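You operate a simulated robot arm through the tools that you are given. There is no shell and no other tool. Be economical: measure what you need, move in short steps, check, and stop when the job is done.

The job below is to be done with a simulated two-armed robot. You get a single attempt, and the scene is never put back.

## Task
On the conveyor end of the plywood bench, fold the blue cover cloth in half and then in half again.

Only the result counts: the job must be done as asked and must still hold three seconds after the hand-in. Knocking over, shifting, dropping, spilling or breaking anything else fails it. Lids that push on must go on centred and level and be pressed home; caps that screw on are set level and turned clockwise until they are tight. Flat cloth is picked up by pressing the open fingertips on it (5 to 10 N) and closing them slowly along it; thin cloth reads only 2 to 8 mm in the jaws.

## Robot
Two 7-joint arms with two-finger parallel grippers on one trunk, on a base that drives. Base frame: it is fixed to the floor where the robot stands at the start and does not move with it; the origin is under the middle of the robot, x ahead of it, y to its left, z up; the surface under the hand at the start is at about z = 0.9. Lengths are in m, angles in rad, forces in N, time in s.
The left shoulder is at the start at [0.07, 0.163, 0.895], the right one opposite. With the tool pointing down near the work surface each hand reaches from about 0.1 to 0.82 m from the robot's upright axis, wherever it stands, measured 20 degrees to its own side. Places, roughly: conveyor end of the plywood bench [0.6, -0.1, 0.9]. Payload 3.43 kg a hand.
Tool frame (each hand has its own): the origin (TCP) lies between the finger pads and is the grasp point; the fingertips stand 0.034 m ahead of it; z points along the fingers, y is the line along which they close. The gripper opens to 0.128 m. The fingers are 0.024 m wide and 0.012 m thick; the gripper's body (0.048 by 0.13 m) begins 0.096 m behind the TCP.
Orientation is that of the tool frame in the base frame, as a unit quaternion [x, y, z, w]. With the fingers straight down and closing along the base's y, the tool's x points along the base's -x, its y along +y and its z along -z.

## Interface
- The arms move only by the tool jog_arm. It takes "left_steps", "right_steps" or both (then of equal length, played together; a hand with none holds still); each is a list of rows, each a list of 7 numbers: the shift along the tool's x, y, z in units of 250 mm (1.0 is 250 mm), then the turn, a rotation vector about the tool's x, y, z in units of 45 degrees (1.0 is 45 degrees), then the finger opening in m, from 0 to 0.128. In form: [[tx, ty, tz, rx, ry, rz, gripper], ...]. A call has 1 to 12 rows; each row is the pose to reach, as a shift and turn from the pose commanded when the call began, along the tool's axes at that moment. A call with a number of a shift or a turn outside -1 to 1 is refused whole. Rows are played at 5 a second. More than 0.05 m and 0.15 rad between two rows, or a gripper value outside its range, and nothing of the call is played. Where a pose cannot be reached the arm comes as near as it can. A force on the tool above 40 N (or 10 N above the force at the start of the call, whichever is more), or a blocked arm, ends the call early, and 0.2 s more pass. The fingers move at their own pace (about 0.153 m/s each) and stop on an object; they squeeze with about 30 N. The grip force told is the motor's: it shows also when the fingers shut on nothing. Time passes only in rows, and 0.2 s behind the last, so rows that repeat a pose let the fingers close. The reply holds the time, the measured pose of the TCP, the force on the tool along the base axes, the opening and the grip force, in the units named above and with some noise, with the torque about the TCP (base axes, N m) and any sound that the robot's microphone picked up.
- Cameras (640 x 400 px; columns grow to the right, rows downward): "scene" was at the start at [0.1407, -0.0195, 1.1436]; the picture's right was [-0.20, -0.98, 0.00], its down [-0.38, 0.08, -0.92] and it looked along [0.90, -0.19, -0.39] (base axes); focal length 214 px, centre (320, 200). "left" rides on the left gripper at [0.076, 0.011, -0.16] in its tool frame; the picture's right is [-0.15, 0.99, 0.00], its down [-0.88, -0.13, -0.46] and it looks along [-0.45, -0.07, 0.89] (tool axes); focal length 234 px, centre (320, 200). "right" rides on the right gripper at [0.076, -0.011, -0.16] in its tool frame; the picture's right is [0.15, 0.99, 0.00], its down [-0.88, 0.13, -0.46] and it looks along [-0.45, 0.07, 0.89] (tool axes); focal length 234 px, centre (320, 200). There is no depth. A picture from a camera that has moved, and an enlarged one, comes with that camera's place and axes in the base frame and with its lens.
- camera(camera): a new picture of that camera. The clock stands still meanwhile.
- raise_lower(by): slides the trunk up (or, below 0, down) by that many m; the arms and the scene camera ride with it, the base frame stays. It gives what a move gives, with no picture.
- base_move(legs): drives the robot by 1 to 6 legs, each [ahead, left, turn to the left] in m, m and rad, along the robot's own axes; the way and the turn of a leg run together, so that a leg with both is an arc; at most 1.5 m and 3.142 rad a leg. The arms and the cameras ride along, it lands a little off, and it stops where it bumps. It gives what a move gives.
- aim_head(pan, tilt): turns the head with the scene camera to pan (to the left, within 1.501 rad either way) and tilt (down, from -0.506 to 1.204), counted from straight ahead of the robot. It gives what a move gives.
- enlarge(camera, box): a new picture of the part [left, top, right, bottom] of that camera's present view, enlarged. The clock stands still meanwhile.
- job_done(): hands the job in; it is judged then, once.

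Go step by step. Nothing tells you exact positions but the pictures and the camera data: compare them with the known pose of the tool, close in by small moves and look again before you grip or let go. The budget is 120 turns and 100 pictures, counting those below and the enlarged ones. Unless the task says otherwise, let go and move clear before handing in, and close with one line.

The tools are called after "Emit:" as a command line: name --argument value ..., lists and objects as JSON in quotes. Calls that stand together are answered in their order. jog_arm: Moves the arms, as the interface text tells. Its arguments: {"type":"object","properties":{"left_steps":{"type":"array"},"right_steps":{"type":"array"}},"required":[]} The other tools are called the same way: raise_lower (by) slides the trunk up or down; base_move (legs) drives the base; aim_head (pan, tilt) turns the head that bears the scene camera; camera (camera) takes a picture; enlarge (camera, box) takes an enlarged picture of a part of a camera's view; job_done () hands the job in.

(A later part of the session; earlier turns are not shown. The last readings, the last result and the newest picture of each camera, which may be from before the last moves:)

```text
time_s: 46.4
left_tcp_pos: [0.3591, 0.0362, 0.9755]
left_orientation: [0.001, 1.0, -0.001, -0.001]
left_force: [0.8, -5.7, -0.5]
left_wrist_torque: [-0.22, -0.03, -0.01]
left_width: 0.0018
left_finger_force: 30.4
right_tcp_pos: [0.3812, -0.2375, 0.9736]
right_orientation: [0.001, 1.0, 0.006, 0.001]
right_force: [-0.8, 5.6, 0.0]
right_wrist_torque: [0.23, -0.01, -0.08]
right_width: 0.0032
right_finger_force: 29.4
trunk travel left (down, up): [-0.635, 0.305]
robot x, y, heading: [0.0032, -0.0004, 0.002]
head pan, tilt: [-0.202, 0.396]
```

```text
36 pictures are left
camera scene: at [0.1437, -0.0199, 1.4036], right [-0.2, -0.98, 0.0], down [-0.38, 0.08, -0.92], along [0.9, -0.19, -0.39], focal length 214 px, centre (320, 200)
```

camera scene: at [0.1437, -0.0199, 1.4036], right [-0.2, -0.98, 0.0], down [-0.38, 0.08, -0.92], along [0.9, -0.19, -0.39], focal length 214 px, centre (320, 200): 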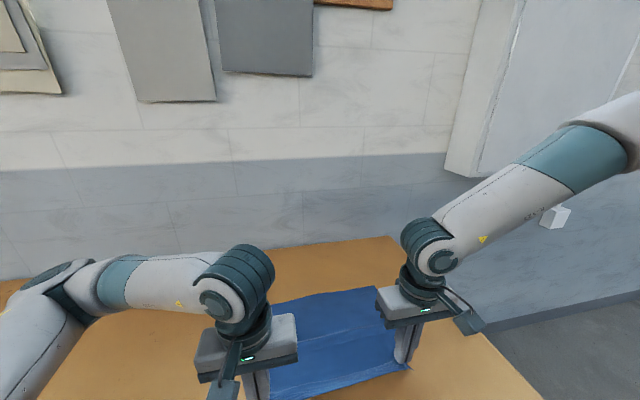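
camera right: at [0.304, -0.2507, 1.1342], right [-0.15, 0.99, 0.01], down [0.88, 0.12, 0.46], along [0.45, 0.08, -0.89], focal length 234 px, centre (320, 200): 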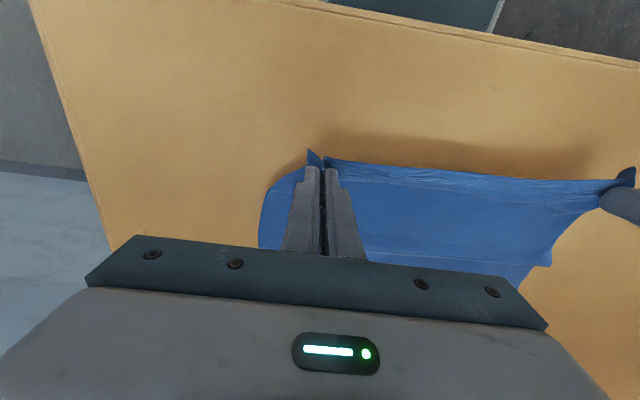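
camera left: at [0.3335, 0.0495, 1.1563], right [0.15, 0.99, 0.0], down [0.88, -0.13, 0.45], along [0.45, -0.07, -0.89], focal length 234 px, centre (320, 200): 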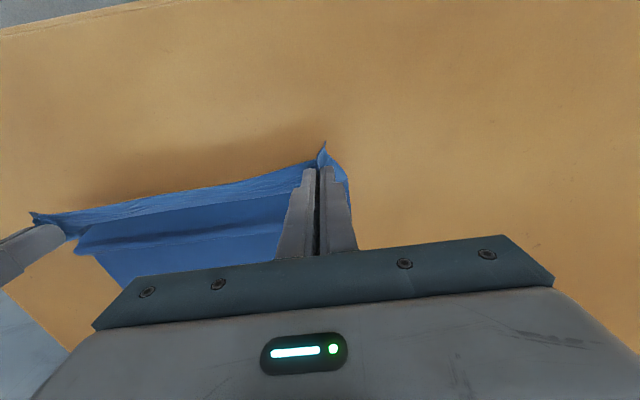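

The cloth is flat again and this stance still reaches. I fold to the midpoint once more, aim the head down and check the fold line.

Emit:
jog_arm --left_steps '[[-0.12, 0, -0.1, 0, 0, 0, 0], [-0.24, 0, -0.16, 0, 0, 0, 0], [-0.36, 0, -0.188, 0, 0, 0, 0], [-0.424, 0, -0.2, 0, 0, 0, 0], [-0.424, 0, -0.2, 0, 0, 0, 0]]' --right_steps '[[-0.12, 0, -0.1, 0, 0, 0, 0], [-0.24, 0, -0.16, 0, 0, 0, 0], [-0.36, 0, -0.188, 0, 0, 0, 0], [-0.424, 0, -0.2, 0, 0, 0, 0], [-0.424, 0, -0.2, 0, 0, 0, 0]]'

Emit:
aim_head --pan -0.2 --tilt 0.75

Emit:
camera --camera "scene"

Emit:
camera --camera "left"

Emit:
camera --camera "right"

```text
time_s: 47.5
left_tcp_pos: [0.4665, 0.0365, 1.0251]
left_orientation: [0.001, 1.0, -0.001, -0.002]
left_force: [-0.8, -5.1, 0.6]
left_wrist_torque: [-0.2, -0.03, 0.0]
left_width: 0.0022
left_finger_force: 30.1
right_tcp_pos: [0.4838, -0.2361, 1.0251]
right_orientation: [0.001, 1.0, 0.006, 0.002]
right_force: [-0.6, 5.3, 1.2]
right_wrist_torque: [0.2, -0.01, -0.06]
right_width: 0.0031
right_finger_force: 29.7
trunk travel left (down, up): [-0.635, 0.305]
robot x, y, heading: [0.0045, -0.0023, 0.001]
head pan, tilt: [-0.202, 0.396]
```

```text
time_s: 48.4
left_tcp_pos: [0.4672, 0.0366, 1.0246]
left_orientation: [0.001, 1.0, 0.0, 0.0]
left_force: [0.5, -5.4, -0.5]
left_wrist_torque: [-0.18, -0.04, 0.05]
left_width: 0.002
left_finger_force: 30.1
right_tcp_pos: [0.4838, -0.2362, 1.0236]
right_orientation: [0.001, 1.0, 0.006, 0.002]
right_force: [0.9, 5.3, 0.5]
right_wrist_torque: [0.19, 0.0, 0.0]
right_width: 0.003
right_finger_force: 30.2
trunk travel left (down, up): [-0.635, 0.305]
robot x, y, heading: [0.0056, -0.0005, -0.0]
head pan, tilt: [-0.201, 0.75]
```

```text
35 pictures are left
camera scene: at [0.1345, -0.0176, 1.3723], right [-0.2, -0.98, 0.0], down [-0.67, 0.14, -0.73], along [0.72, -0.15, -0.68], focal length 214 px, centre (320, 200)
```

scene: 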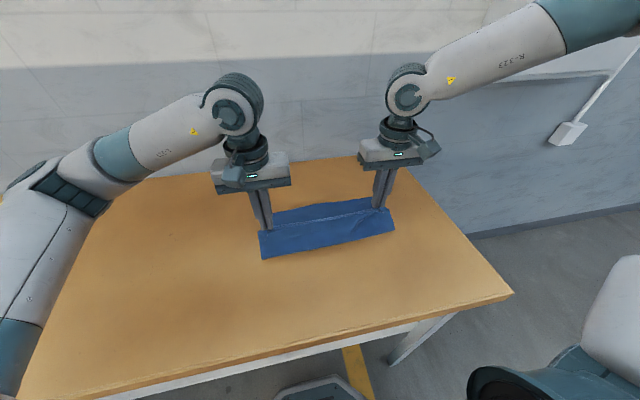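

```text
34 pictures are left
camera left: at [0.3912, 0.0489, 1.1849], right [0.15, 0.99, 0.0], down [0.88, -0.13, 0.45], along [0.45, -0.07, -0.89], focal length 234 px, centre (320, 200)
```

left: 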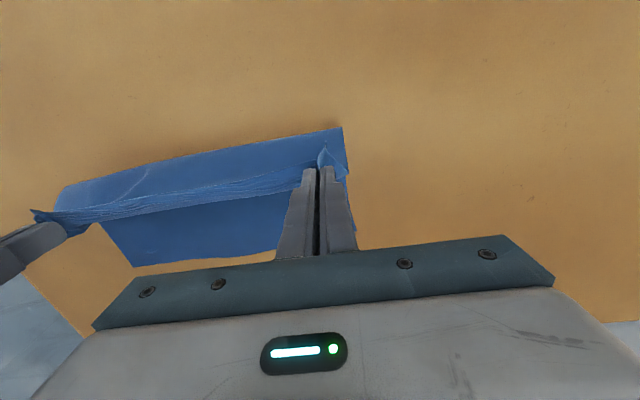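

```text
33 pictures are left
camera right: at [0.4071, -0.2498, 1.1843], right [-0.15, 0.99, 0.01], down [0.88, 0.12, 0.46], along [0.45, 0.08, -0.89], focal length 234 px, centre (320, 200)
```

right: 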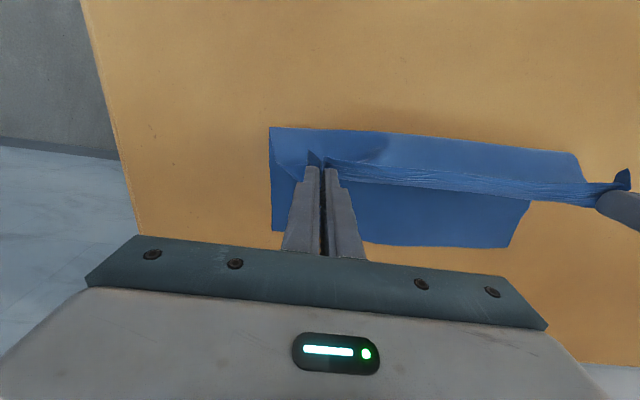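

Now the fold line is at about 0.445 / 0.464, with slightly more than half still lying flat, so there is room for it to roll. I lay the edge down on a low arc with a larger forward tilt.

Emit:
jog_arm --left_steps '[[-0.127, 0, 0.02, 0, 0.14, 0, 0], [-0.242, 0, 0.076, 0, 0.28, 0, 0], [-0.336, 0, 0.148, 0, 0.42, 0, 0], [-0.41, 0, 0.22, 0, 0.56, 0, 0], [-0.469, 0, 0.276, 0, 0.68, 0, 0], [-0.512, 0, 0.314, 0, 0.8, 0, 0], [-0.512, 0, 0.314, 0, 0.8, 0, 0]]' --right_steps '[[-0.127, 0, 0.02, 0, 0.14, 0, 0], [-0.242, 0, 0.076, 0, 0.28, 0, 0], [-0.336, 0, 0.148, 0, 0.42, 0, 0], [-0.415, 0, 0.22, 0, 0.56, 0, 0], [-0.48, 0, 0.276, 0, 0.68, 0, 0], [-0.53, 0, 0.314, 0, 0.8, 0, 0], [-0.53, 0, 0.314, 0, 0.8, 0, 0]]'

Emit:
enlarge --camera "scene" --box '[220, 150, 440, 290]'

Emit:
camera --camera "left"

Emit:
camera --camera "right"

```text
time_s: 49.9
left_tcp_pos: [0.5909, 0.0293, 0.9491]
left_orientation: [0.006, 0.951, -0.008, -0.31]
left_force: [-3.2, -24.9, 2.1]
left_wrist_torque: [-0.64, 0.13, 0.66]
left_width: 0.0014
left_finger_force: 30.3
right_tcp_pos: [0.5517, -0.2712, 0.976]
right_orientation: [-0.002, 0.953, 0.013, -0.303]
right_force: [4.0, 25.1, -3.0]
right_wrist_torque: [0.57, -0.11, -0.72]
right_width: 0.0025
right_finger_force: 29.7
right hand out of reach, approached as far as the arm can: row 4, 5, 6, 7
trunk travel left (down, up): [-0.635, 0.305]
robot x, y, heading: [-0.0002, 0.0002, 0.002]
head pan, tilt: [-0.201, 0.75]
stopped in row 7 (left hand): the force on the tool passed its limit at 41 N (the readings are from after the stop); the commanded pose is now the measured one
```

```text
2.86 times, centred on (330, 220) of scene
camera zoom: at [0.1341, -0.0173, 1.3723], right [-0.2, -0.98, 0.0], down [-0.67, 0.14, -0.73], along [0.72, -0.15, -0.68], focal length 613 px, centre (291, 143)
```

zoom: 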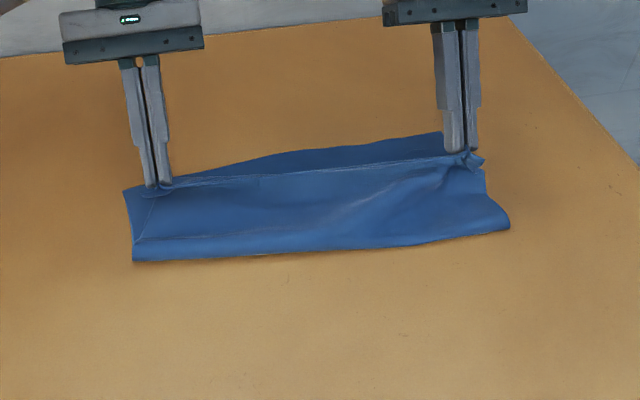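

```text
31 pictures are left
camera left: at [0.6236, 0.0437, 1.1214], right [0.12, 0.99, -0.1], down [0.98, -0.14, -0.15], along [-0.16, -0.08, -0.98], focal length 234 px, centre (320, 200)
```

left: 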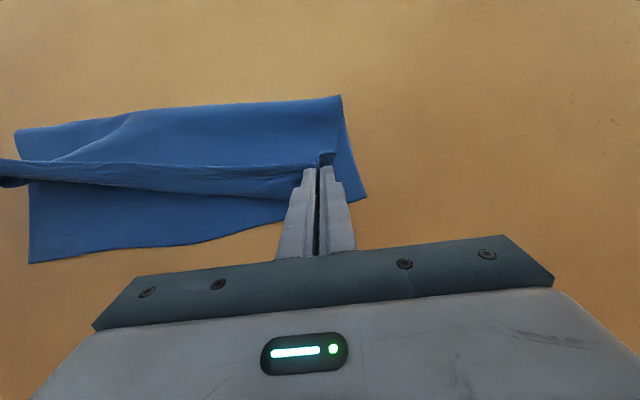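

```text
30 pictures are left
camera right: at [0.5808, -0.2878, 1.15], right [-0.12, 0.99, 0.11], down [0.98, 0.13, -0.13], along [-0.15, 0.09, -0.98], focal length 234 px, centre (320, 200)
```

right: 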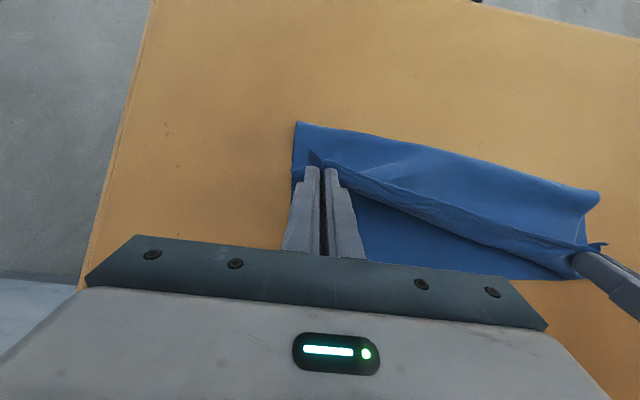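

The right wrist can't take that much tilt and the hand was dragged outward. I bring it back to its line with a smaller tilt and on to the far edge, while the left hand settles in place.

Emit:
jog_arm --left_steps '[[0, 0.01, 0, 0, 0, 0, 0], [0, 0.02, 0, 0, 0, 0, 0], [0, 0.028, 0, 0, 0, 0, 0], [0, 0.028, 0, 0, 0, 0, 0], [0, 0.028, 0, 0, 0, 0, 0], [0, 0.028, 0, 0, 0, 0, 0]]' --right_steps '[[-0.02, 0.06, -0.015, 0, -0.11, 0, 0], [-0.06, 0.132, -0.03, 0, -0.22, 0, 0], [-0.11, 0.132, -0.045, 0, -0.33, 0, 0], [-0.165, 0.132, -0.045, 0, -0.43, 0, 0], [-0.213, 0.132, -0.038, 0, -0.43, 0, 0], [-0.213, 0.132, -0.038, 0, -0.43, 0, 0]]'

Emit:
enlarge --camera "scene" --box '[220, 150, 440, 290]'

Emit:
camera --camera "left"

Emit:
camera --camera "right"

```text
time_s: 51.3
left_tcp_pos: [0.5914, 0.0387, 0.9472]
left_orientation: [0.003, 0.95, -0.005, -0.311]
left_force: [0.0, -0.5, 0.3]
left_wrist_torque: [-0.04, 0.0, 0.02]
left_width: 0.0017
left_finger_force: 30.4
right_tcp_pos: [0.5988, -0.2405, 0.9514]
right_orientation: [0.0, 0.99, 0.009, -0.139]
right_force: [-0.9, 0.6, 0.0]
right_wrist_torque: [-0.05, 0.0, 0.0]
right_width: 0.003
right_finger_force: 30.1
trunk travel left (down, up): [-0.635, 0.305]
robot x, y, heading: [0.0051, -0.0014, -0.002]
head pan, tilt: [-0.201, 0.75]
```

```text
2.86 times, centred on (330, 220) of scene
camera zoom: at [0.1337, -0.0175, 1.3723], right [-0.2, -0.98, 0.0], down [-0.67, 0.14, -0.73], along [0.72, -0.15, -0.68], focal length 613 px, centre (291, 143)
```

zoom: 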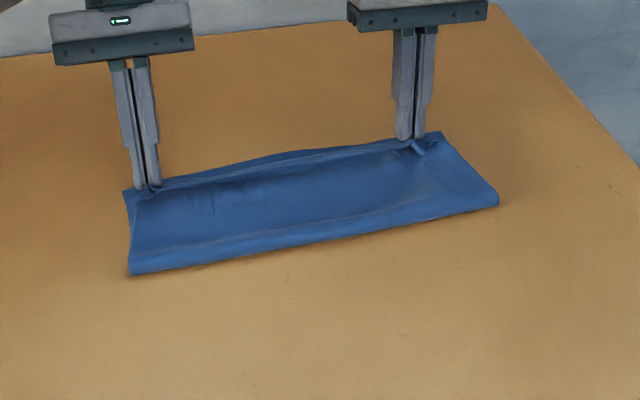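

```text
28 pictures are left
camera left: at [0.624, 0.0523, 1.1208], right [0.12, 0.99, -0.1], down [0.98, -0.13, -0.15], along [-0.16, -0.08, -0.98], focal length 234 px, centre (320, 200)
```

left: 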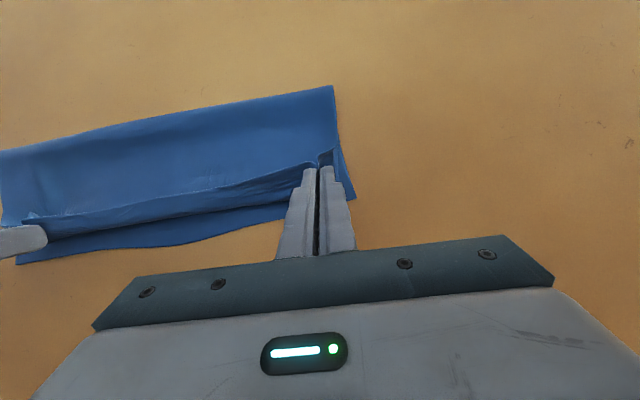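

```text
27 pictures are left
camera right: at [0.5703, -0.2563, 1.1277], right [-0.14, 0.99, 0.06], down [0.97, 0.12, 0.2], along [0.19, 0.08, -0.98], focal length 234 px, centre (320, 200)
```

right: 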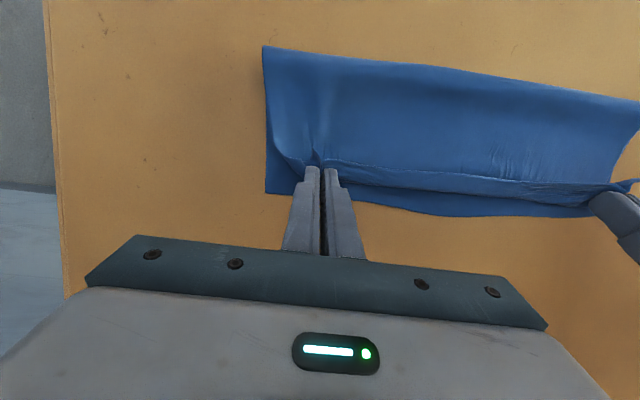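

The fold now lies evenly, with the edge close to the far edge. I move 6 mm forward, lower onto the cloth, open slowly and slide the fingers out along their own axis.

Emit:
jog_arm --left_steps '[[-0.019, 0, 0.006, 0, 0, 0, 0], [-0.038, 0, 0.0117, 0, 0, 0, 0], [-0.038, 0, 0.0117, 0, 0, 0, 0.008], [-0.038, 0, 0.0117, 0, 0, 0, 0.016], [-0.038, 0, 0.0117, 0, 0, 0, 0.024], [-0.038, 0, 0.0117, 0, 0, 0, 0.034], [-0.038, 0, -0.01, 0, 0, 0, 0.036], [-0.038, 0, -0.08, 0, 0, 0, 0.036], [-0.038, 0, -0.2, 0, 0, 0, 0.036], [-0.038, 0, -0.3, 0, -0.1, 0, 0.036]]' --right_steps '[[-0.017, 0, 0.015, 0, 0, 0, 0], [-0.0336, 0, 0.0299, 0, 0, 0, 0], [-0.0336, 0, 0.0299, 0, 0, 0, 0.008], [-0.0336, 0, 0.0299, 0, 0, 0, 0.016], [-0.0336, 0, 0.0299, 0, 0, 0, 0.024], [-0.0336, 0, 0.0299, 0, 0, 0, 0.034], [-0.0336, 0, 0.01, 0, 0, 0, 0.036], [-0.0336, 0, -0.06, 0, 0, 0, 0.036], [-0.0336, 0, -0.18, 0, 0, 0, 0.036], [-0.0336, 0, -0.28, 0, -0.1, 0, 0.036]]'

Emit:
enlarge --camera "scene" --box '[220, 150, 440, 290]'

Emit:
camera --camera "left"

Emit:
camera --camera "right"

```text
time_s: 53.5
left_tcp_pos: [0.6427, 0.0404, 1.0033]
left_orientation: [0.003, 0.963, -0.005, -0.271]
left_force: [-1.0, 0.4, 0.8]
left_wrist_torque: [-0.05, -0.03, 0.06]
left_width: 0.0361
left_finger_force: 0.2
right_tcp_pos: [0.6251, -0.2438, 1.0176]
right_orientation: [0.0, 0.995, 0.01, -0.1]
right_force: [-0.6, 0.0, -0.1]
right_wrist_torque: [-0.01, -0.03, -0.02]
right_width: 0.0358
right_finger_force: 0.0
right hand out of reach, approached as far as the arm can: row 2, 3, 4, 5, 6, 7, 8
trunk travel left (down, up): [-0.635, 0.305]
robot x, y, heading: [0.0029, -0.0008, 0.003]
head pan, tilt: [-0.201, 0.75]
```

```text
2.86 times, centred on (330, 220) of scene
camera zoom: at [0.1321, -0.0168, 1.3724], right [-0.2, -0.98, 0.0], down [-0.67, 0.14, -0.73], along [0.72, -0.15, -0.68], focal length 613 px, centre (291, 143)
```

zoom: 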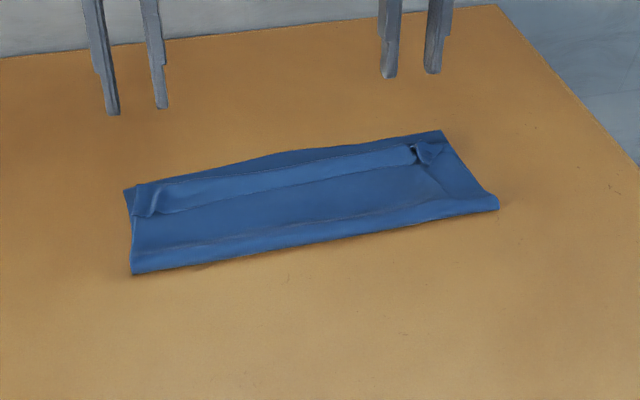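

```text
25 pictures are left
camera left: at [0.6612, 0.0531, 1.1787], right [0.13, 0.99, -0.09], down [0.99, -0.13, -0.07], along [-0.08, -0.08, -0.99], focal length 234 px, centre (320, 200)
```

left: 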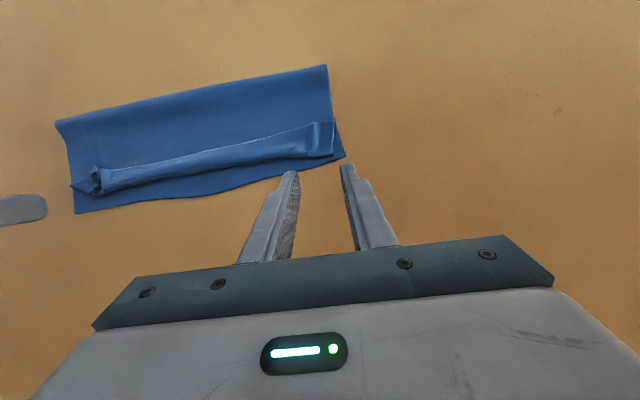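

```text
24 pictures are left
camera right: at [0.5817, -0.2582, 1.1901], right [-0.14, 0.99, 0.05], down [0.95, 0.12, 0.27], along [0.26, 0.08, -0.96], focal length 234 px, centre (320, 200)
```

right: 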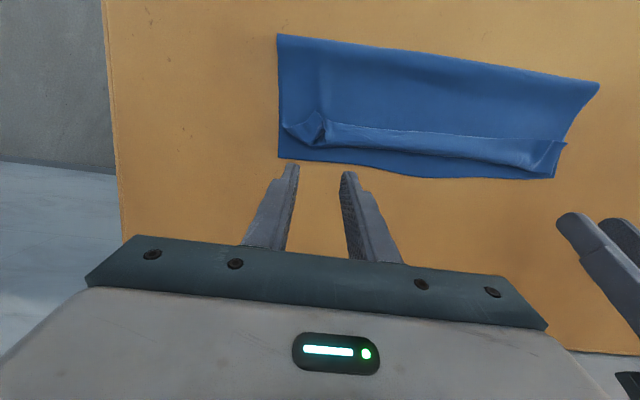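

The edge turned back into a 2–4 cm hem again, because the fold line creeps forward about 3 cm during laying and leaves surplus cloth. I'll redo it allowing for that creep, first shifting the robot 0.1 m to the right so both arms reach symmetrically.

Emit:
base_move --legs '[[0, -0.1, 0]]'

Emit:
enlarge --camera "scene" --box '[200, 150, 440, 300]'

```text
time_s: 54.7
left_tcp_pos: [0.6437, -0.0611, 1.002]
left_orientation: [0.001, 0.962, -0.005, -0.272]
left_force: [0.5, 0.1, -0.8]
left_wrist_torque: [0.03, -0.02, -0.03]
left_width: 0.0358
left_finger_force: 0.1
right_tcp_pos: [0.6269, -0.3421, 1.0153]
right_orientation: [-0.001, 0.995, 0.009, -0.101]
right_force: [0.5, -0.3, -0.2]
right_wrist_torque: [0.03, 0.0, 0.0]
right_width: 0.036
right_finger_force: 0.0
trunk travel left (down, up): [-0.635, 0.305]
robot x, y, heading: [0.0037, -0.1019, 0.004]
head pan, tilt: [-0.201, 0.75]
```

```text
2.67 times, centred on (320, 225) of scene
camera zoom: at [0.1344, -0.1175, 1.3722], right [-0.2, -0.98, 0.0], down [-0.67, 0.14, -0.73], along [0.72, -0.14, -0.68], focal length 572 px, centre (320, 133)
```

zoom: 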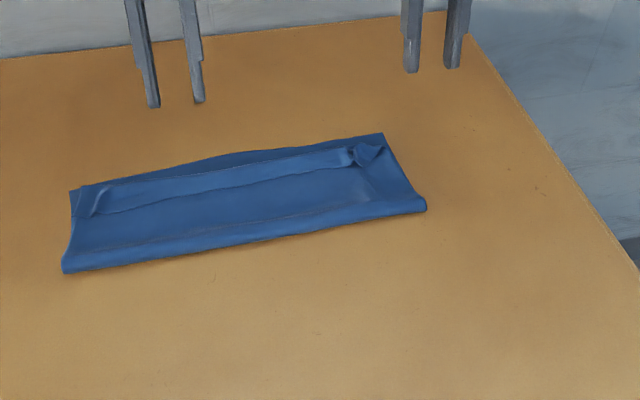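

Emit:
jog_arm --left_steps '[[0.051, 0.065, 0.033, 0, -0.15, 0, 0.032], [0.103, 0.129, 0.066, 0, -0.3, 0, 0.032], [0.154, 0.194, 0.1, 0, -0.45, 0, 0.032], [0.205, 0.259, 0.133, 0, -0.6, 0, 0.032], [0.257, 0.323, 0.166, 0, -0.75, 0, 0.032], [0.308, 0.388, 0.199, 0, -0.9, 0, 0.032]]' --right_steps '[[0.036, 0.065, 0.018, 0, -0.126, 0, 0.032], [0.072, 0.129, 0.035, 0, -0.253, 0, 0.032], [0.108, 0.194, 0.053, 0, -0.379, 0, 0.032], [0.143, 0.259, 0.071, 0, -0.505, 0, 0.032], [0.179, 0.323, 0.088, 0, -0.632, 0, 0.032], [0.215, 0.388, 0.106, 0, -0.758, 0, 0.032]]'

```text
time_s: 56.1
left_tcp_pos: [0.5522, 0.0396, 1.0]
left_orientation: [0.0, 0.997, -0.006, 0.078]
left_force: [-0.3, -0.1, 0.0]
left_wrist_torque: [-0.03, 0.0, -0.03]
left_width: 0.0321
left_finger_force: 0.1
right_tcp_pos: [0.5671, -0.2425, 1.0042]
right_orientation: [0.001, 0.981, 0.01, 0.196]
right_force: [0.4, 0.3, -0.1]
right_wrist_torque: [-0.01, -0.01, 0.01]
right_width: 0.0321
right_finger_force: 0.1
trunk travel left (down, up): [-0.635, 0.305]
robot x, y, heading: [0.0039, -0.1008, 0.001]
head pan, tilt: [-0.201, 0.75]
```

Emit:
jog_arm --left_steps '[[0.012, -0.01, 0.075, 0, -0.1, 0, 0.032], [0.024, -0.01, 0.15, 0, -0.2, 0, 0.032], [0.035, -0.01, 0.221, 0, -0.3, 0, 0.032], [0.035, -0.01, 0.221, 0, -0.3, 0, 0.032]]' --right_steps '[[0.028, -0.008, 0.075, 0, 0, 0, 0.032], [0.056, -0.008, 0.15, 0, 0, 0, 0.032], [0.0845, -0.008, 0.225, 0, 0, 0, 0.032], [0.0845, -0.008, 0.225, 0, 0, 0, 0.032]]'

Emit:
enlarge --camera "left" --box '[200, 60, 440, 220]'

Emit:
enlarge --camera "right" --box '[200, 60, 440, 220]'

```text
time_s: 57.1
left_tcp_pos: [0.551, 0.0346, 0.9447]
left_orientation: [-0.001, 0.981, -0.005, 0.194]
left_force: [1.0, -0.1, 0.4]
left_wrist_torque: [-0.01, 0.0, -0.02]
left_width: 0.0323
left_finger_force: 0.0
right_tcp_pos: [0.5691, -0.2459, 0.9428]
right_orientation: [0.002, 0.981, 0.009, 0.195]
right_force: [-0.1, -0.4, 0.1]
right_wrist_torque: [-0.01, 0.0, -0.02]
right_width: 0.0322
right_finger_force: 0.1
trunk travel left (down, up): [-0.635, 0.305]
robot x, y, heading: [0.0016, -0.1001, 0.002]
head pan, tilt: [-0.201, 0.75]
```

```text
2.50 times, centred on (320, 140) of left
camera zoom: at [0.4203, 0.0483, 1.0629], right [0.14, 0.99, 0.04], down [0.64, -0.12, 0.76], along [0.76, -0.07, -0.65], focal length 585 px, centre (320, 350)
```

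zoom: 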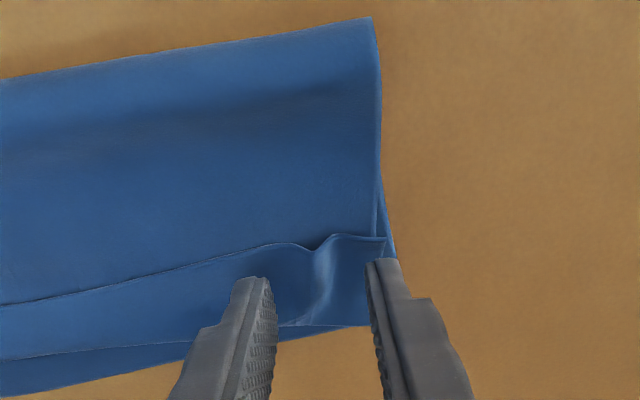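

```text
2.50 times, centred on (320, 140) of right
camera zoom: at [0.4376, -0.2611, 1.0622], right [-0.14, 0.99, -0.04], down [0.64, 0.12, 0.76], along [0.76, 0.08, -0.65], focal length 585 px, centre (320, 350)
```

zoom: 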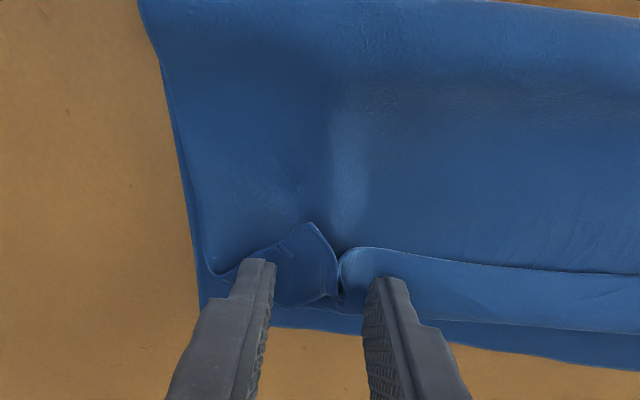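

Both hands straddle the flap ridges. I shift the left 5 mm inward, lower to barely touching and close slowly on the flap only.

Emit:
jog_arm --left_steps '[[0, -0.02, 0, 0, 0, 0, 0.032], [0.0065, -0.02, 0.016, 0, 0, 0, 0.032], [0.0065, -0.02, 0.016, 0, 0, 0, 0.028], [0.0065, -0.02, 0.016, 0, 0, 0, 0.024], [0.0065, -0.02, 0.016, 0, 0, 0, 0.02], [0.0065, -0.02, 0.016, 0, 0, 0, 0.016], [0.0065, -0.02, 0.016, 0, 0, 0, 0.012], [0.0065, -0.02, 0.016, 0, 0, 0, 0.008], [0.0065, -0.02, 0.016, 0, 0, 0, 0.004], [0.0065, -0.02, 0.016, 0, 0, 0, 0], [0.0065, -0.02, 0.016, 0, 0, 0, 0]]' --right_steps '[[0, 0, 0, 0, 0, 0, 0.032], [0.003, 0, 0.0075, 0, 0, 0, 0.032], [0.003, 0, 0.0075, 0, 0, 0, 0.028], [0.003, 0, 0.0075, 0, 0, 0, 0.024], [0.003, 0, 0.0075, 0, 0, 0, 0.02], [0.003, 0, 0.0075, 0, 0, 0, 0.016], [0.003, 0, 0.0075, 0, 0, 0, 0.012], [0.003, 0, 0.0075, 0, 0, 0, 0.008], [0.003, 0, 0.0075, 0, 0, 0, 0.004], [0.003, 0, 0.0075, 0, 0, 0, 0], [0.003, 0, 0.0075, 0, 0, 0, 0]]'

Emit:
enlarge --camera "scene" --box '[200, 130, 440, 280]'

```text
time_s: 59.5
left_tcp_pos: [0.5529, 0.0292, 0.9394]
left_orientation: [-0.001, 0.981, -0.005, 0.193]
left_force: [0.2, -0.3, 0.1]
left_wrist_torque: [0.0, -0.01, -0.02]
left_width: 0.0018
left_finger_force: 29.7
right_tcp_pos: [0.5697, -0.2459, 0.9413]
right_orientation: [0.002, 0.981, 0.009, 0.195]
right_force: [-0.1, 0.9, -0.2]
right_wrist_torque: [0.0, 0.01, -0.01]
right_width: 0.0024
right_finger_force: 30.2
trunk travel left (down, up): [-0.635, 0.305]
robot x, y, heading: [0.0012, -0.1005, 0.002]
head pan, tilt: [-0.201, 0.75]
```

```text
2.67 times, centred on (320, 205) of scene
camera zoom: at [0.1343, -0.1173, 1.3722], right [-0.2, -0.98, 0.0], down [-0.67, 0.14, -0.73], along [0.72, -0.14, -0.68], focal length 572 px, centre (320, 187)
```

zoom: 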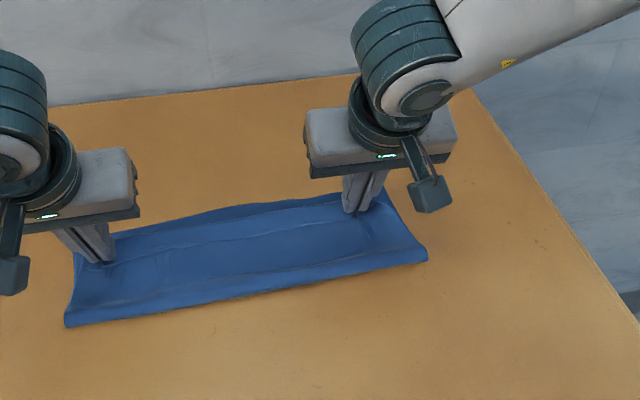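

Clean grips on the flap alone (1.8 and 2.4 mm). I lift, unroll the hem and draw the edge back to lay the cloth flat again.

Emit:
jog_arm --left_steps '[[-0.046, 0, -0.111, 0, 0, 0, 0], [-0.066, 0, -0.211, 0, 0.1, 0, 0], [-0.03, 0, -0.334, 0, 0.25, 0, 0], [0.013, 0, -0.4385, 0, 0.4, 0, 0], [0.098, 0, -0.495, 0, 0.5, 0, 0], [0.098, 0, -0.495, 0, 0.5, 0, 0]]' --right_steps '[[-0.046, 0, -0.111, 0, 0, 0, 0], [-0.066, 0, -0.211, 0, 0.1, 0, 0], [-0.03, 0, -0.334, 0, 0.25, 0, 0], [0.013, 0, -0.4385, 0, 0.4, 0, 0], [0.098, 0, -0.495, 0, 0.5, 0, 0], [0.098, 0, -0.495, 0, 0.5, 0, 0]]'

Emit:
jog_arm --left_steps '[[0.12, 0, 0.02, 0, 0, 0, 0], [0.24, 0, 0.08, 0, 0, 0, 0], [0.34, 0, 0.16, 0, 0, 0, 0], [0.44, 0, 0.22, 0, 0, 0, 0], [0.54, 0, 0.272, 0, 0, 0, 0], [0.54, 0, 0.272, 0, 0, 0, 0]]' --right_steps '[[0.12, 0, 0.02, 0, 0, 0, 0], [0.24, 0, 0.08, 0, 0, 0, 0], [0.34, 0, 0.16, 0, 0, 0, 0], [0.44, 0, 0.22, 0, 0, 0, 0], [0.54, 0, 0.272, 0, 0, 0, 0], [0.54, 0, 0.272, 0, 0, 0, 0]]'

Emit:
camera --camera "scene"

```text
time_s: 60.9
left_tcp_pos: [0.4825, 0.0299, 1.0433]
left_orientation: [0.0, 1.0, -0.005, -0.002]
left_force: [-0.2, -0.9, -0.2]
left_wrist_torque: [-0.04, 0.0, 0.0]
left_width: 0.0019
left_finger_force: 30.3
right_tcp_pos: [0.4998, -0.2461, 1.0482]
right_orientation: [0.0, 1.0, 0.01, 0.0]
right_force: [0.4, 1.0, 0.3]
right_wrist_torque: [0.03, -0.01, -0.02]
right_width: 0.0024
right_finger_force: 30.4
trunk travel left (down, up): [-0.635, 0.305]
robot x, y, heading: [0.0001, -0.0974, 0.004]
head pan, tilt: [-0.201, 0.75]
```

```text
time_s: 62.3
left_tcp_pos: [0.3572, 0.0262, 0.9785]
left_orientation: [0.0, 1.0, -0.006, -0.003]
left_force: [-1.0, 0.6, 0.5]
left_wrist_torque: [0.01, -0.02, 0.0]
left_width: 0.002
left_finger_force: 29.5
left hand out of reach, approached as far as the arm can: row 5, 6
right_tcp_pos: [0.3657, -0.2443, 0.9768]
right_orientation: [0.0, 1.0, 0.009, -0.001]
right_force: [0.7, 0.0, 0.2]
right_wrist_torque: [-0.01, -0.04, 0.02]
right_width: 0.0023
right_finger_force: 29.6
trunk travel left (down, up): [-0.635, 0.305]
robot x, y, heading: [0.0036, -0.1015, 0.001]
head pan, tilt: [-0.201, 0.75]
```

```text
19 pictures are left
camera scene: at [0.1341, -0.117, 1.3723], right [-0.2, -0.98, 0.0], down [-0.67, 0.13, -0.73], along [0.72, -0.14, -0.68], focal length 214 px, centre (320, 200)
```

scene: 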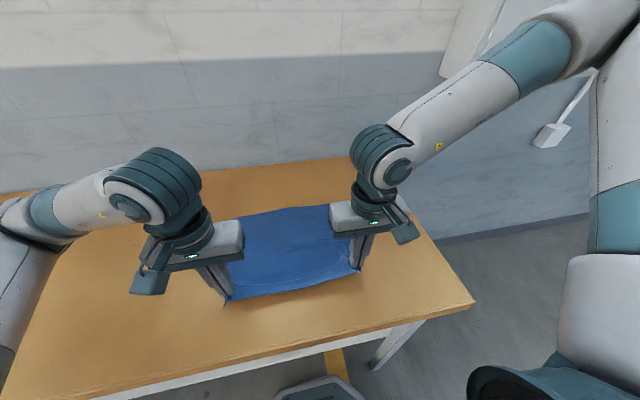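

The cloth lies flat with no tension and the far edge at about x = 0.605. I fold to the midpoint, a little further back this time, and then lay it down on the low arc.

Emit:
jog_arm --left_steps '[[-0.1, 0.01, -0.1, 0, 0, 0, 0], [-0.22, 0.02, -0.16, 0, 0, 0, 0], [-0.34, 0.03, -0.18, 0, 0, 0, 0], [-0.432, 0.03, -0.18, 0, 0, 0, 0], [-0.432, 0.03, -0.18, 0, 0, 0, 0]]' --right_steps '[[-0.1, -0.01, -0.1, 0, 0, 0, 0], [-0.22, -0.015, -0.16, 0, 0, 0, 0], [-0.34, -0.015, -0.18, 0, 0, 0, 0], [-0.432, -0.015, -0.18, 0, 0, 0, 0], [-0.432, -0.015, -0.18, 0, 0, 0, 0]]'

Emit:
camera --camera "left"

```text
time_s: 63.5
left_tcp_pos: [0.4673, 0.034, 1.0251]
left_orientation: [0.0, 1.0, -0.006, 0.0]
left_force: [-0.2, -1.8, 0.2]
left_wrist_torque: [-0.07, -0.02, 0.02]
left_width: 0.002
left_finger_force: 30.5
right_tcp_pos: [0.4727, -0.2515, 1.0251]
right_orientation: [0.0, 1.0, 0.009, 0.001]
right_force: [0.3, 1.7, -0.1]
right_wrist_torque: [0.04, -0.02, -0.02]
right_width: 0.0023
right_finger_force: 30.0
trunk travel left (down, up): [-0.635, 0.305]
robot x, y, heading: [0.0043, -0.099, -0.003]
head pan, tilt: [-0.201, 0.75]
```

```text
18 pictures are left
camera left: at [0.3911, 0.0467, 1.1846], right [0.15, 0.99, -0.01], down [0.88, -0.13, 0.46], along [0.45, -0.08, -0.89], focal length 234 px, centre (320, 200)
```

left: 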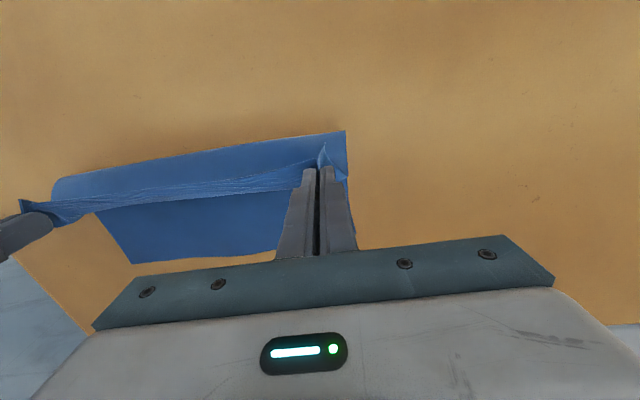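

Emit:
jog_arm --left_steps '[[0.048, 0, 0.048, 0, 0, 0, 0], [-0.071, 0, 0.08, 0, 0.1, 0, 0], [-0.189, 0, 0.13, 0, 0.2, 0, 0], [-0.296, 0, 0.184, 0, 0.3, 0, 0], [-0.39, 0, 0.239, 0, 0.4, 0, 0], [-0.455, 0, 0.28, 0, 0.45, 0, 0], [-0.492, 0, 0.306, 0, 0.5, 0, 0], [-0.492, 0, 0.306, 0, 0.5, 0, 0]]' --right_steps '[[0.024, 0, 0.048, 0, 0, 0, 0], [-0.091, 0, 0.08, 0, 0.1, 0, 0], [-0.221, 0, 0.13, 0, 0.2, 0, 0], [-0.344, 0, 0.184, 0, 0.3, 0, 0], [-0.442, 0, 0.239, 0, 0.4, 0, 0], [-0.511, 0, 0.28, 0, 0.45, 0, 0], [-0.548, 0, 0.306, 0, 0.5, 0, 0], [-0.548, 0, 0.306, 0, 0.5, 0, 0]]'

Emit:
camera --camera "left"

Emit:
camera --camera "right"

```text
time_s: 64.9
left_tcp_pos: [0.5784, 0.0248, 0.9544]
left_orientation: [0.006, 0.984, -0.014, -0.177]
left_force: [-1.9, -28.5, 2.8]
left_wrist_torque: [-0.87, 0.1, 0.51]
left_width: 0.0019
left_finger_force: 29.7
right_tcp_pos: [0.5565, -0.2939, 0.9759]
right_orientation: [-0.003, 0.985, 0.018, -0.172]
right_force: [2.3, 27.1, -3.5]
right_wrist_torque: [0.79, -0.12, -0.64]
right_width: 0.0022
right_finger_force: 30.3
right hand out of reach, approached as far as the arm can: row 4, 5, 6, 7
trunk travel left (down, up): [-0.635, 0.305]
robot x, y, heading: [0.0036, -0.1029, -0.0]
head pan, tilt: [-0.201, 0.75]
stopped in row 7 (left hand): the force on the tool passed its limit at 43 N (the readings are from after the stop); the commanded pose is now the measured one
```

```text
17 pictures are left
camera left: at [0.5625, 0.042, 1.1297], right [0.14, 0.99, -0.08], down [0.98, -0.13, 0.12], along [0.11, -0.1, -0.99], focal length 234 px, centre (320, 200)
```

left: 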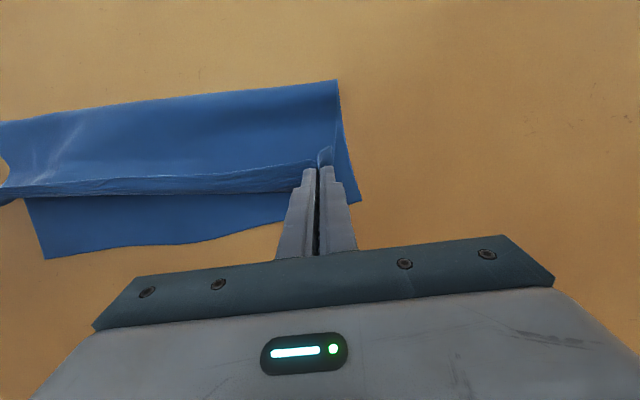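

```text
16 pictures are left
camera right: at [0.5387, -0.3129, 1.1513], right [-0.14, 0.99, 0.09], down [0.98, 0.13, 0.13], along [0.12, 0.1, -0.99], focal length 234 px, centre (320, 200)
```

right: 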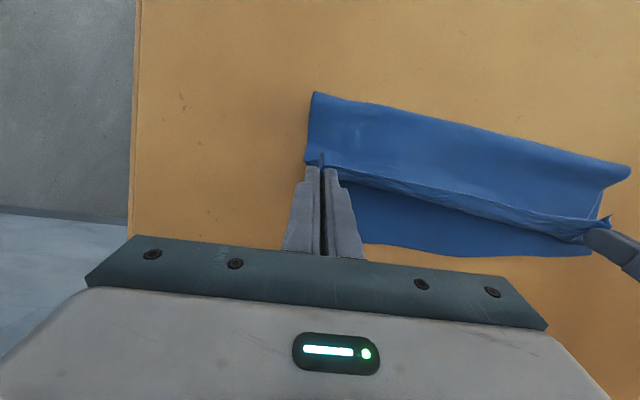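

The right arm ran out of tilt again. I bring it back nearly upright, onto its line and forward to the far edge, easing the tension.

Emit:
jog_arm --left_steps '[[0, 0.012, 0, 0, 0, 0, 0], [0, 0.024, 0, 0, 0, 0, 0], [0, 0.037, 0, 0, 0, 0, 0], [0, 0.037, 0, 0, 0, 0, 0], [0, 0.037, 0, 0, 0, 0, 0], [0, 0.037, 0, 0, 0, 0, 0]]' --right_steps '[[0.007, 0.06, -0.019, 0, -0.1, 0, 0], [0.011, 0.12, -0.03, 0, -0.2, 0, 0], [-0.038, 0.168, -0.035, 0, -0.3, 0, 0], [-0.115, 0.168, -0.012, 0, -0.34, 0, 0], [-0.192, 0.168, 0.024, 0, -0.34, 0, 0], [-0.192, 0.168, 0.024, 0, -0.34, 0, 0]]'

Emit:
camera --camera "right"

Emit:
camera --camera "left"

```text
time_s: 66.3
left_tcp_pos: [0.5789, 0.0366, 0.9544]
left_orientation: [0.004, 0.984, -0.011, -0.177]
left_force: [-0.5, -11.1, 0.0]
left_wrist_torque: [-0.35, -0.02, 0.23]
left_width: 0.0017
left_finger_force: 30.0
right_tcp_pos: [0.5858, -0.2734, 0.9605]
right_orientation: [0.0, 0.999, 0.016, -0.04]
right_force: [-1.4, 11.9, 0.0]
right_wrist_torque: [0.41, -0.01, -0.19]
right_width: 0.0023
right_finger_force: 29.8
right hand out of reach, approached as far as the arm can: row 3, 4, 5, 6
trunk travel left (down, up): [-0.635, 0.305]
robot x, y, heading: [0.0018, -0.1003, 0.0]
head pan, tilt: [-0.201, 0.75]
```

```text
15 pictures are left
camera right: at [0.5228, -0.2909, 1.1258], right [-0.15, 0.99, 0.04], down [0.91, 0.12, 0.39], along [0.38, 0.1, -0.92], focal length 234 px, centre (320, 200)
```

right: 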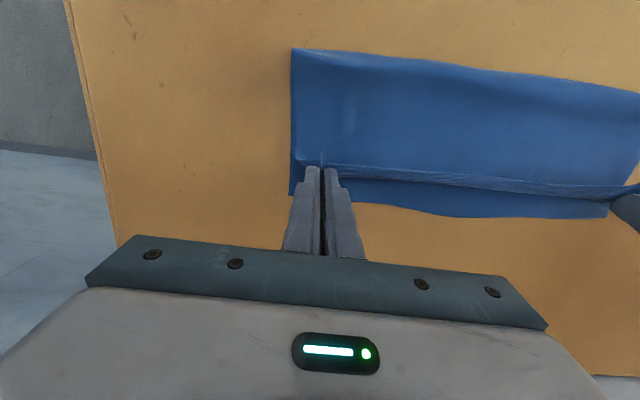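

```text
14 pictures are left
camera left: at [0.5626, 0.0528, 1.1297], right [0.14, 0.99, -0.07], down [0.98, -0.13, 0.12], along [0.11, -0.09, -0.99], focal length 234 px, centre (320, 200)
```

left: 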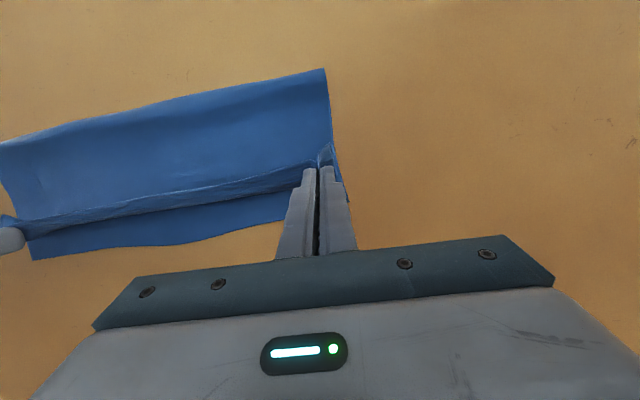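

The fold is evenly placed. I take up some slack with the left hand, lower both, open slowly and withdraw upward.

Emit:
jog_arm --left_steps '[[-0.05, 0.01, 0.005, 0, 0, 0, 0], [-0.105, 0.02, 0.0185, 0, 0, 0, 0], [-0.105, 0.02, 0.0185, 0, 0, 0, 0], [-0.105, 0.02, 0.0185, 0, 0, 0, 0.008], [-0.105, 0.02, 0.0185, 0, 0, 0, 0.016], [-0.105, 0.02, 0.0185, 0, 0, 0, 0.024], [-0.105, 0.02, 0.0185, 0, 0, 0, 0.034], [-0.105, 0.02, -0.01, 0, 0, 0, 0.036], [-0.105, 0.02, -0.1, 0, 0, 0, 0.036], [-0.105, 0.02, -0.2, 0, 0, 0, 0.036], [-0.105, 0.02, -0.3, 0, 0, 0, 0.036]]' --right_steps '[[0, 0, 0.025, 0, 0, 0, 0], [-0.004, 0, 0.052, 0, 0, 0, 0], [-0.004, 0, 0.052, 0, 0, 0, 0], [-0.004, 0, 0.052, 0, 0, 0, 0.008], [-0.004, 0, 0.052, 0, 0, 0, 0.016], [-0.004, 0, 0.052, 0, 0, 0, 0.024], [-0.004, 0, 0.052, 0, 0, 0, 0.034], [-0.004, 0, 0.01, 0, 0, 0, 0.036], [-0.004, 0, -0.1, 0, 0, 0, 0.036], [-0.004, 0, -0.2, 0, 0, 0, 0.036], [-0.004, 0, -0.3, 0, 0, 0, 0.036]]'

Emit:
camera --camera "left"

```text
time_s: 68.7
left_tcp_pos: [0.6294, 0.0469, 1.0136]
left_orientation: [0.003, 0.984, -0.011, -0.177]
left_force: [0.3, -0.2, -0.3]
left_wrist_torque: [0.03, -0.02, -0.02]
left_width: 0.0359
left_finger_force: 0.0
right_tcp_pos: [0.5922, -0.278, 1.0359]
right_orientation: [-0.001, 0.999, 0.015, -0.041]
right_force: [-0.4, 0.2, 0.0]
right_wrist_torque: [-0.01, 0.0, 0.02]
right_width: 0.036
right_finger_force: 0.1
right hand out of reach, approached as far as the arm can: row 2, 3, 4, 5, 6, 7
trunk travel left (down, up): [-0.635, 0.305]
robot x, y, heading: [-0.0032, -0.0961, -0.001]
head pan, tilt: [-0.201, 0.75]
```

```text
13 pictures are left
camera left: at [0.6141, 0.0605, 1.1902], right [0.14, 0.99, -0.07], down [0.98, -0.13, 0.12], along [0.11, -0.09, -0.99], focal length 234 px, centre (320, 200)
```

left: 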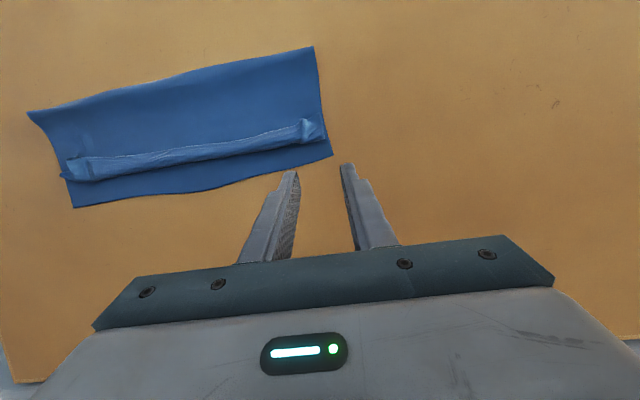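

The edge now has a narrow hem of about 2.5 cm, and turning that hem out would bring the edge right onto the far edge. I drive back 0.1 m to the left and set all four spread fingers behind the hem, to roll it outward with a gentle sweep.

Emit:
base_move --legs '[[0, 0.1, 0]]'

Emit:
jog_arm --left_steps '[[0.055, -0.118, 0.0, 0, -0.075, 0, 0.06], [0.111, -0.236, 0.03, 0, -0.15, 0, 0.09], [0.166, -0.354, 0.07, 0, -0.226, 0, 0.128], [0.222, -0.472, 0.12, 0, -0.302, 0, 0.128], [0.278, -0.59, 0.18, 0, -0.378, 0, 0.128], [0.333, -0.708, 0.252, 0, -0.453, 0, 0.128], [0.333, -0.708, 0.252, 0, -0.453, 0, 0.128]]' --right_steps '[[0.04, -0.028, 0.0, 0, -0.02, 0, 0.06], [0.08, -0.056, 0.03, 0, -0.04, 0, 0.09], [0.12, -0.084, 0.07, 0, -0.06, 0, 0.128], [0.16, -0.112, 0.12, 0, -0.08, 0, 0.128], [0.2, -0.14, 0.18, 0, -0.1, 0, 0.128], [0.2386, -0.168, 0.2275, 0, -0.1, 0, 0.128], [0.2386, -0.168, 0.2275, 0, -0.1, 0, 0.128]]'

```text
time_s: 69.9
left_tcp_pos: [0.6312, 0.1432, 1.0138]
left_orientation: [0.004, 0.984, -0.01, -0.178]
left_force: [-0.6, 0.6, -0.3]
left_wrist_torque: [-0.03, 0.01, -0.02]
left_width: 0.036
left_finger_force: 0.0
right_tcp_pos: [0.5937, -0.1793, 1.0352]
right_orientation: [0.0, 0.999, 0.015, -0.041]
right_force: [-0.1, 0.2, -0.5]
right_wrist_torque: [-0.01, 0.03, -0.01]
right_width: 0.0362
right_finger_force: 0.0
trunk travel left (down, up): [-0.635, 0.305]
robot x, y, heading: [0.0014, -0.0007, 0.002]
head pan, tilt: [-0.201, 0.75]
```

```text
time_s: 71.5
left_tcp_pos: [0.5277, -0.0334, 0.9878]
left_orientation: [0.003, 1.0, -0.011, 0.0]
left_force: [1.1, 0.7, 0.1]
left_wrist_torque: [-0.03, 0.02, -0.03]
left_width: 0.1283
left_finger_force: 0.2
right_tcp_pos: [0.529, -0.2201, 0.9809]
right_orientation: [0.002, 1.0, 0.015, -0.002]
right_force: [-0.1, -0.6, 0.3]
right_wrist_torque: [-0.03, 0.03, -0.01]
right_width: 0.128
right_finger_force: 0.1
trunk travel left (down, up): [-0.635, 0.305]
robot x, y, heading: [0.002, -0.0005, -0.001]
head pan, tilt: [-0.201, 0.75]
```

Emit:
jog_arm --left_steps '[[0, 0, 0.1, 0, 0, 0, 0.128], [0, 0, 0.17, 0, 0, 0, 0.128], [0, 0, 0.189, 0, 0, 0, 0.128], [-0.08, 0, 0.189, 0, 0, 0, 0.128], [-0.16, 0, 0.189, 0, 0, 0, 0.128], [-0.24, 0, 0.187, 0, 0, 0, 0.128], [-0.31, 0, 0.18, 0, 0, 0, 0.128], [-0.36, 0, 0.17, 0, 0, 0, 0.128], [-0.36, 0, 0.05, 0, 0, 0, 0.128], [-0.36, 0, -0.1, 0, 0, 0, 0.128]]' --right_steps '[[0, 0, 0.08, 0, 0, 0, 0.128], [0, 0, 0.143, 0, 0, 0, 0.128], [0, 0, 0.162, 0, 0, 0, 0.128], [-0.08, 0, 0.162, 0, 0, 0, 0.128], [-0.16, 0, 0.162, 0, 0, 0, 0.128], [-0.24, 0, 0.16, 0, 0, 0, 0.128], [-0.31, 0, 0.153, 0, 0, 0, 0.128], [-0.34, 0, 0.143, 0, 0, 0, 0.128], [-0.34, 0, 0.03, 0, 0, 0, 0.128], [-0.34, 0, -0.1, 0, 0, 0, 0.128]]'

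Emit:
enlarge --camera "scene" --box '[220, 140, 440, 280]'

```text
time_s: 73.7
left_tcp_pos: [0.6197, -0.0363, 1.0122]
left_orientation: [0.003, 1.0, -0.011, 0.0]
left_force: [-0.1, 0.8, 0.2]
left_wrist_torque: [-0.01, -0.03, 0.0]
left_width: 0.1278
left_finger_force: 0.1
right_tcp_pos: [0.614, -0.2222, 1.0085]
right_orientation: [0.0, 1.0, 0.015, -0.002]
right_force: [0.1, 0.1, -0.1]
right_wrist_torque: [-0.01, -0.01, 0.04]
right_width: 0.1279
right_finger_force: 0.1
trunk travel left (down, up): [-0.635, 0.305]
robot x, y, heading: [0.001, -0.0028, -0.002]
head pan, tilt: [-0.201, 0.75]
```

```text
2.86 times, centred on (330, 210) of scene
camera zoom: at [0.1328, -0.0197, 1.3723], right [-0.2, -0.98, 0.0], down [-0.67, 0.14, -0.73], along [0.72, -0.15, -0.68], focal length 613 px, centre (291, 171)
```

zoom: 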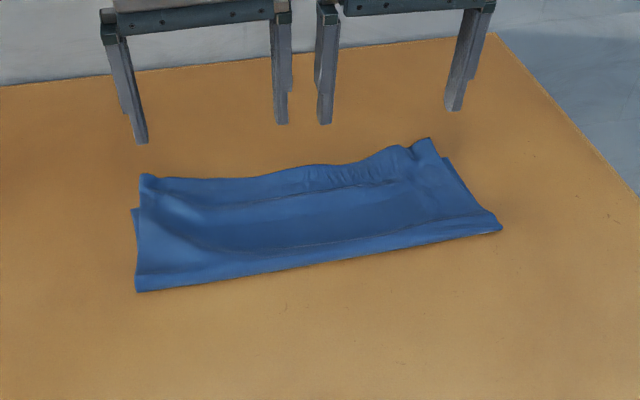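

The sweep turned most of the hem out. I check from above.

Emit:
camera --camera "left"

```text
11 pictures are left
camera left: at [0.5435, -0.0209, 1.172], right [0.15, 0.99, -0.02], down [0.88, -0.13, 0.46], along [0.45, -0.09, -0.89], focal length 234 px, centre (320, 200)
```

left: 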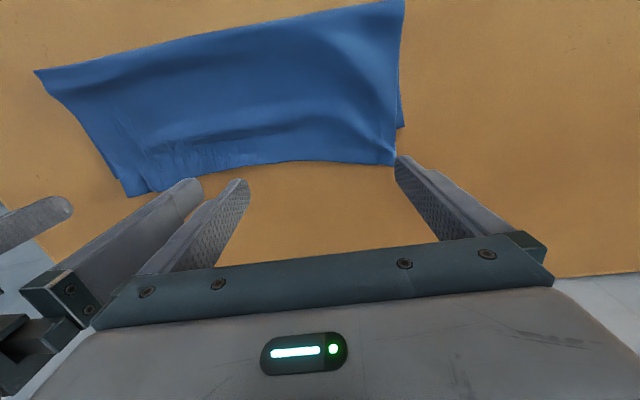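

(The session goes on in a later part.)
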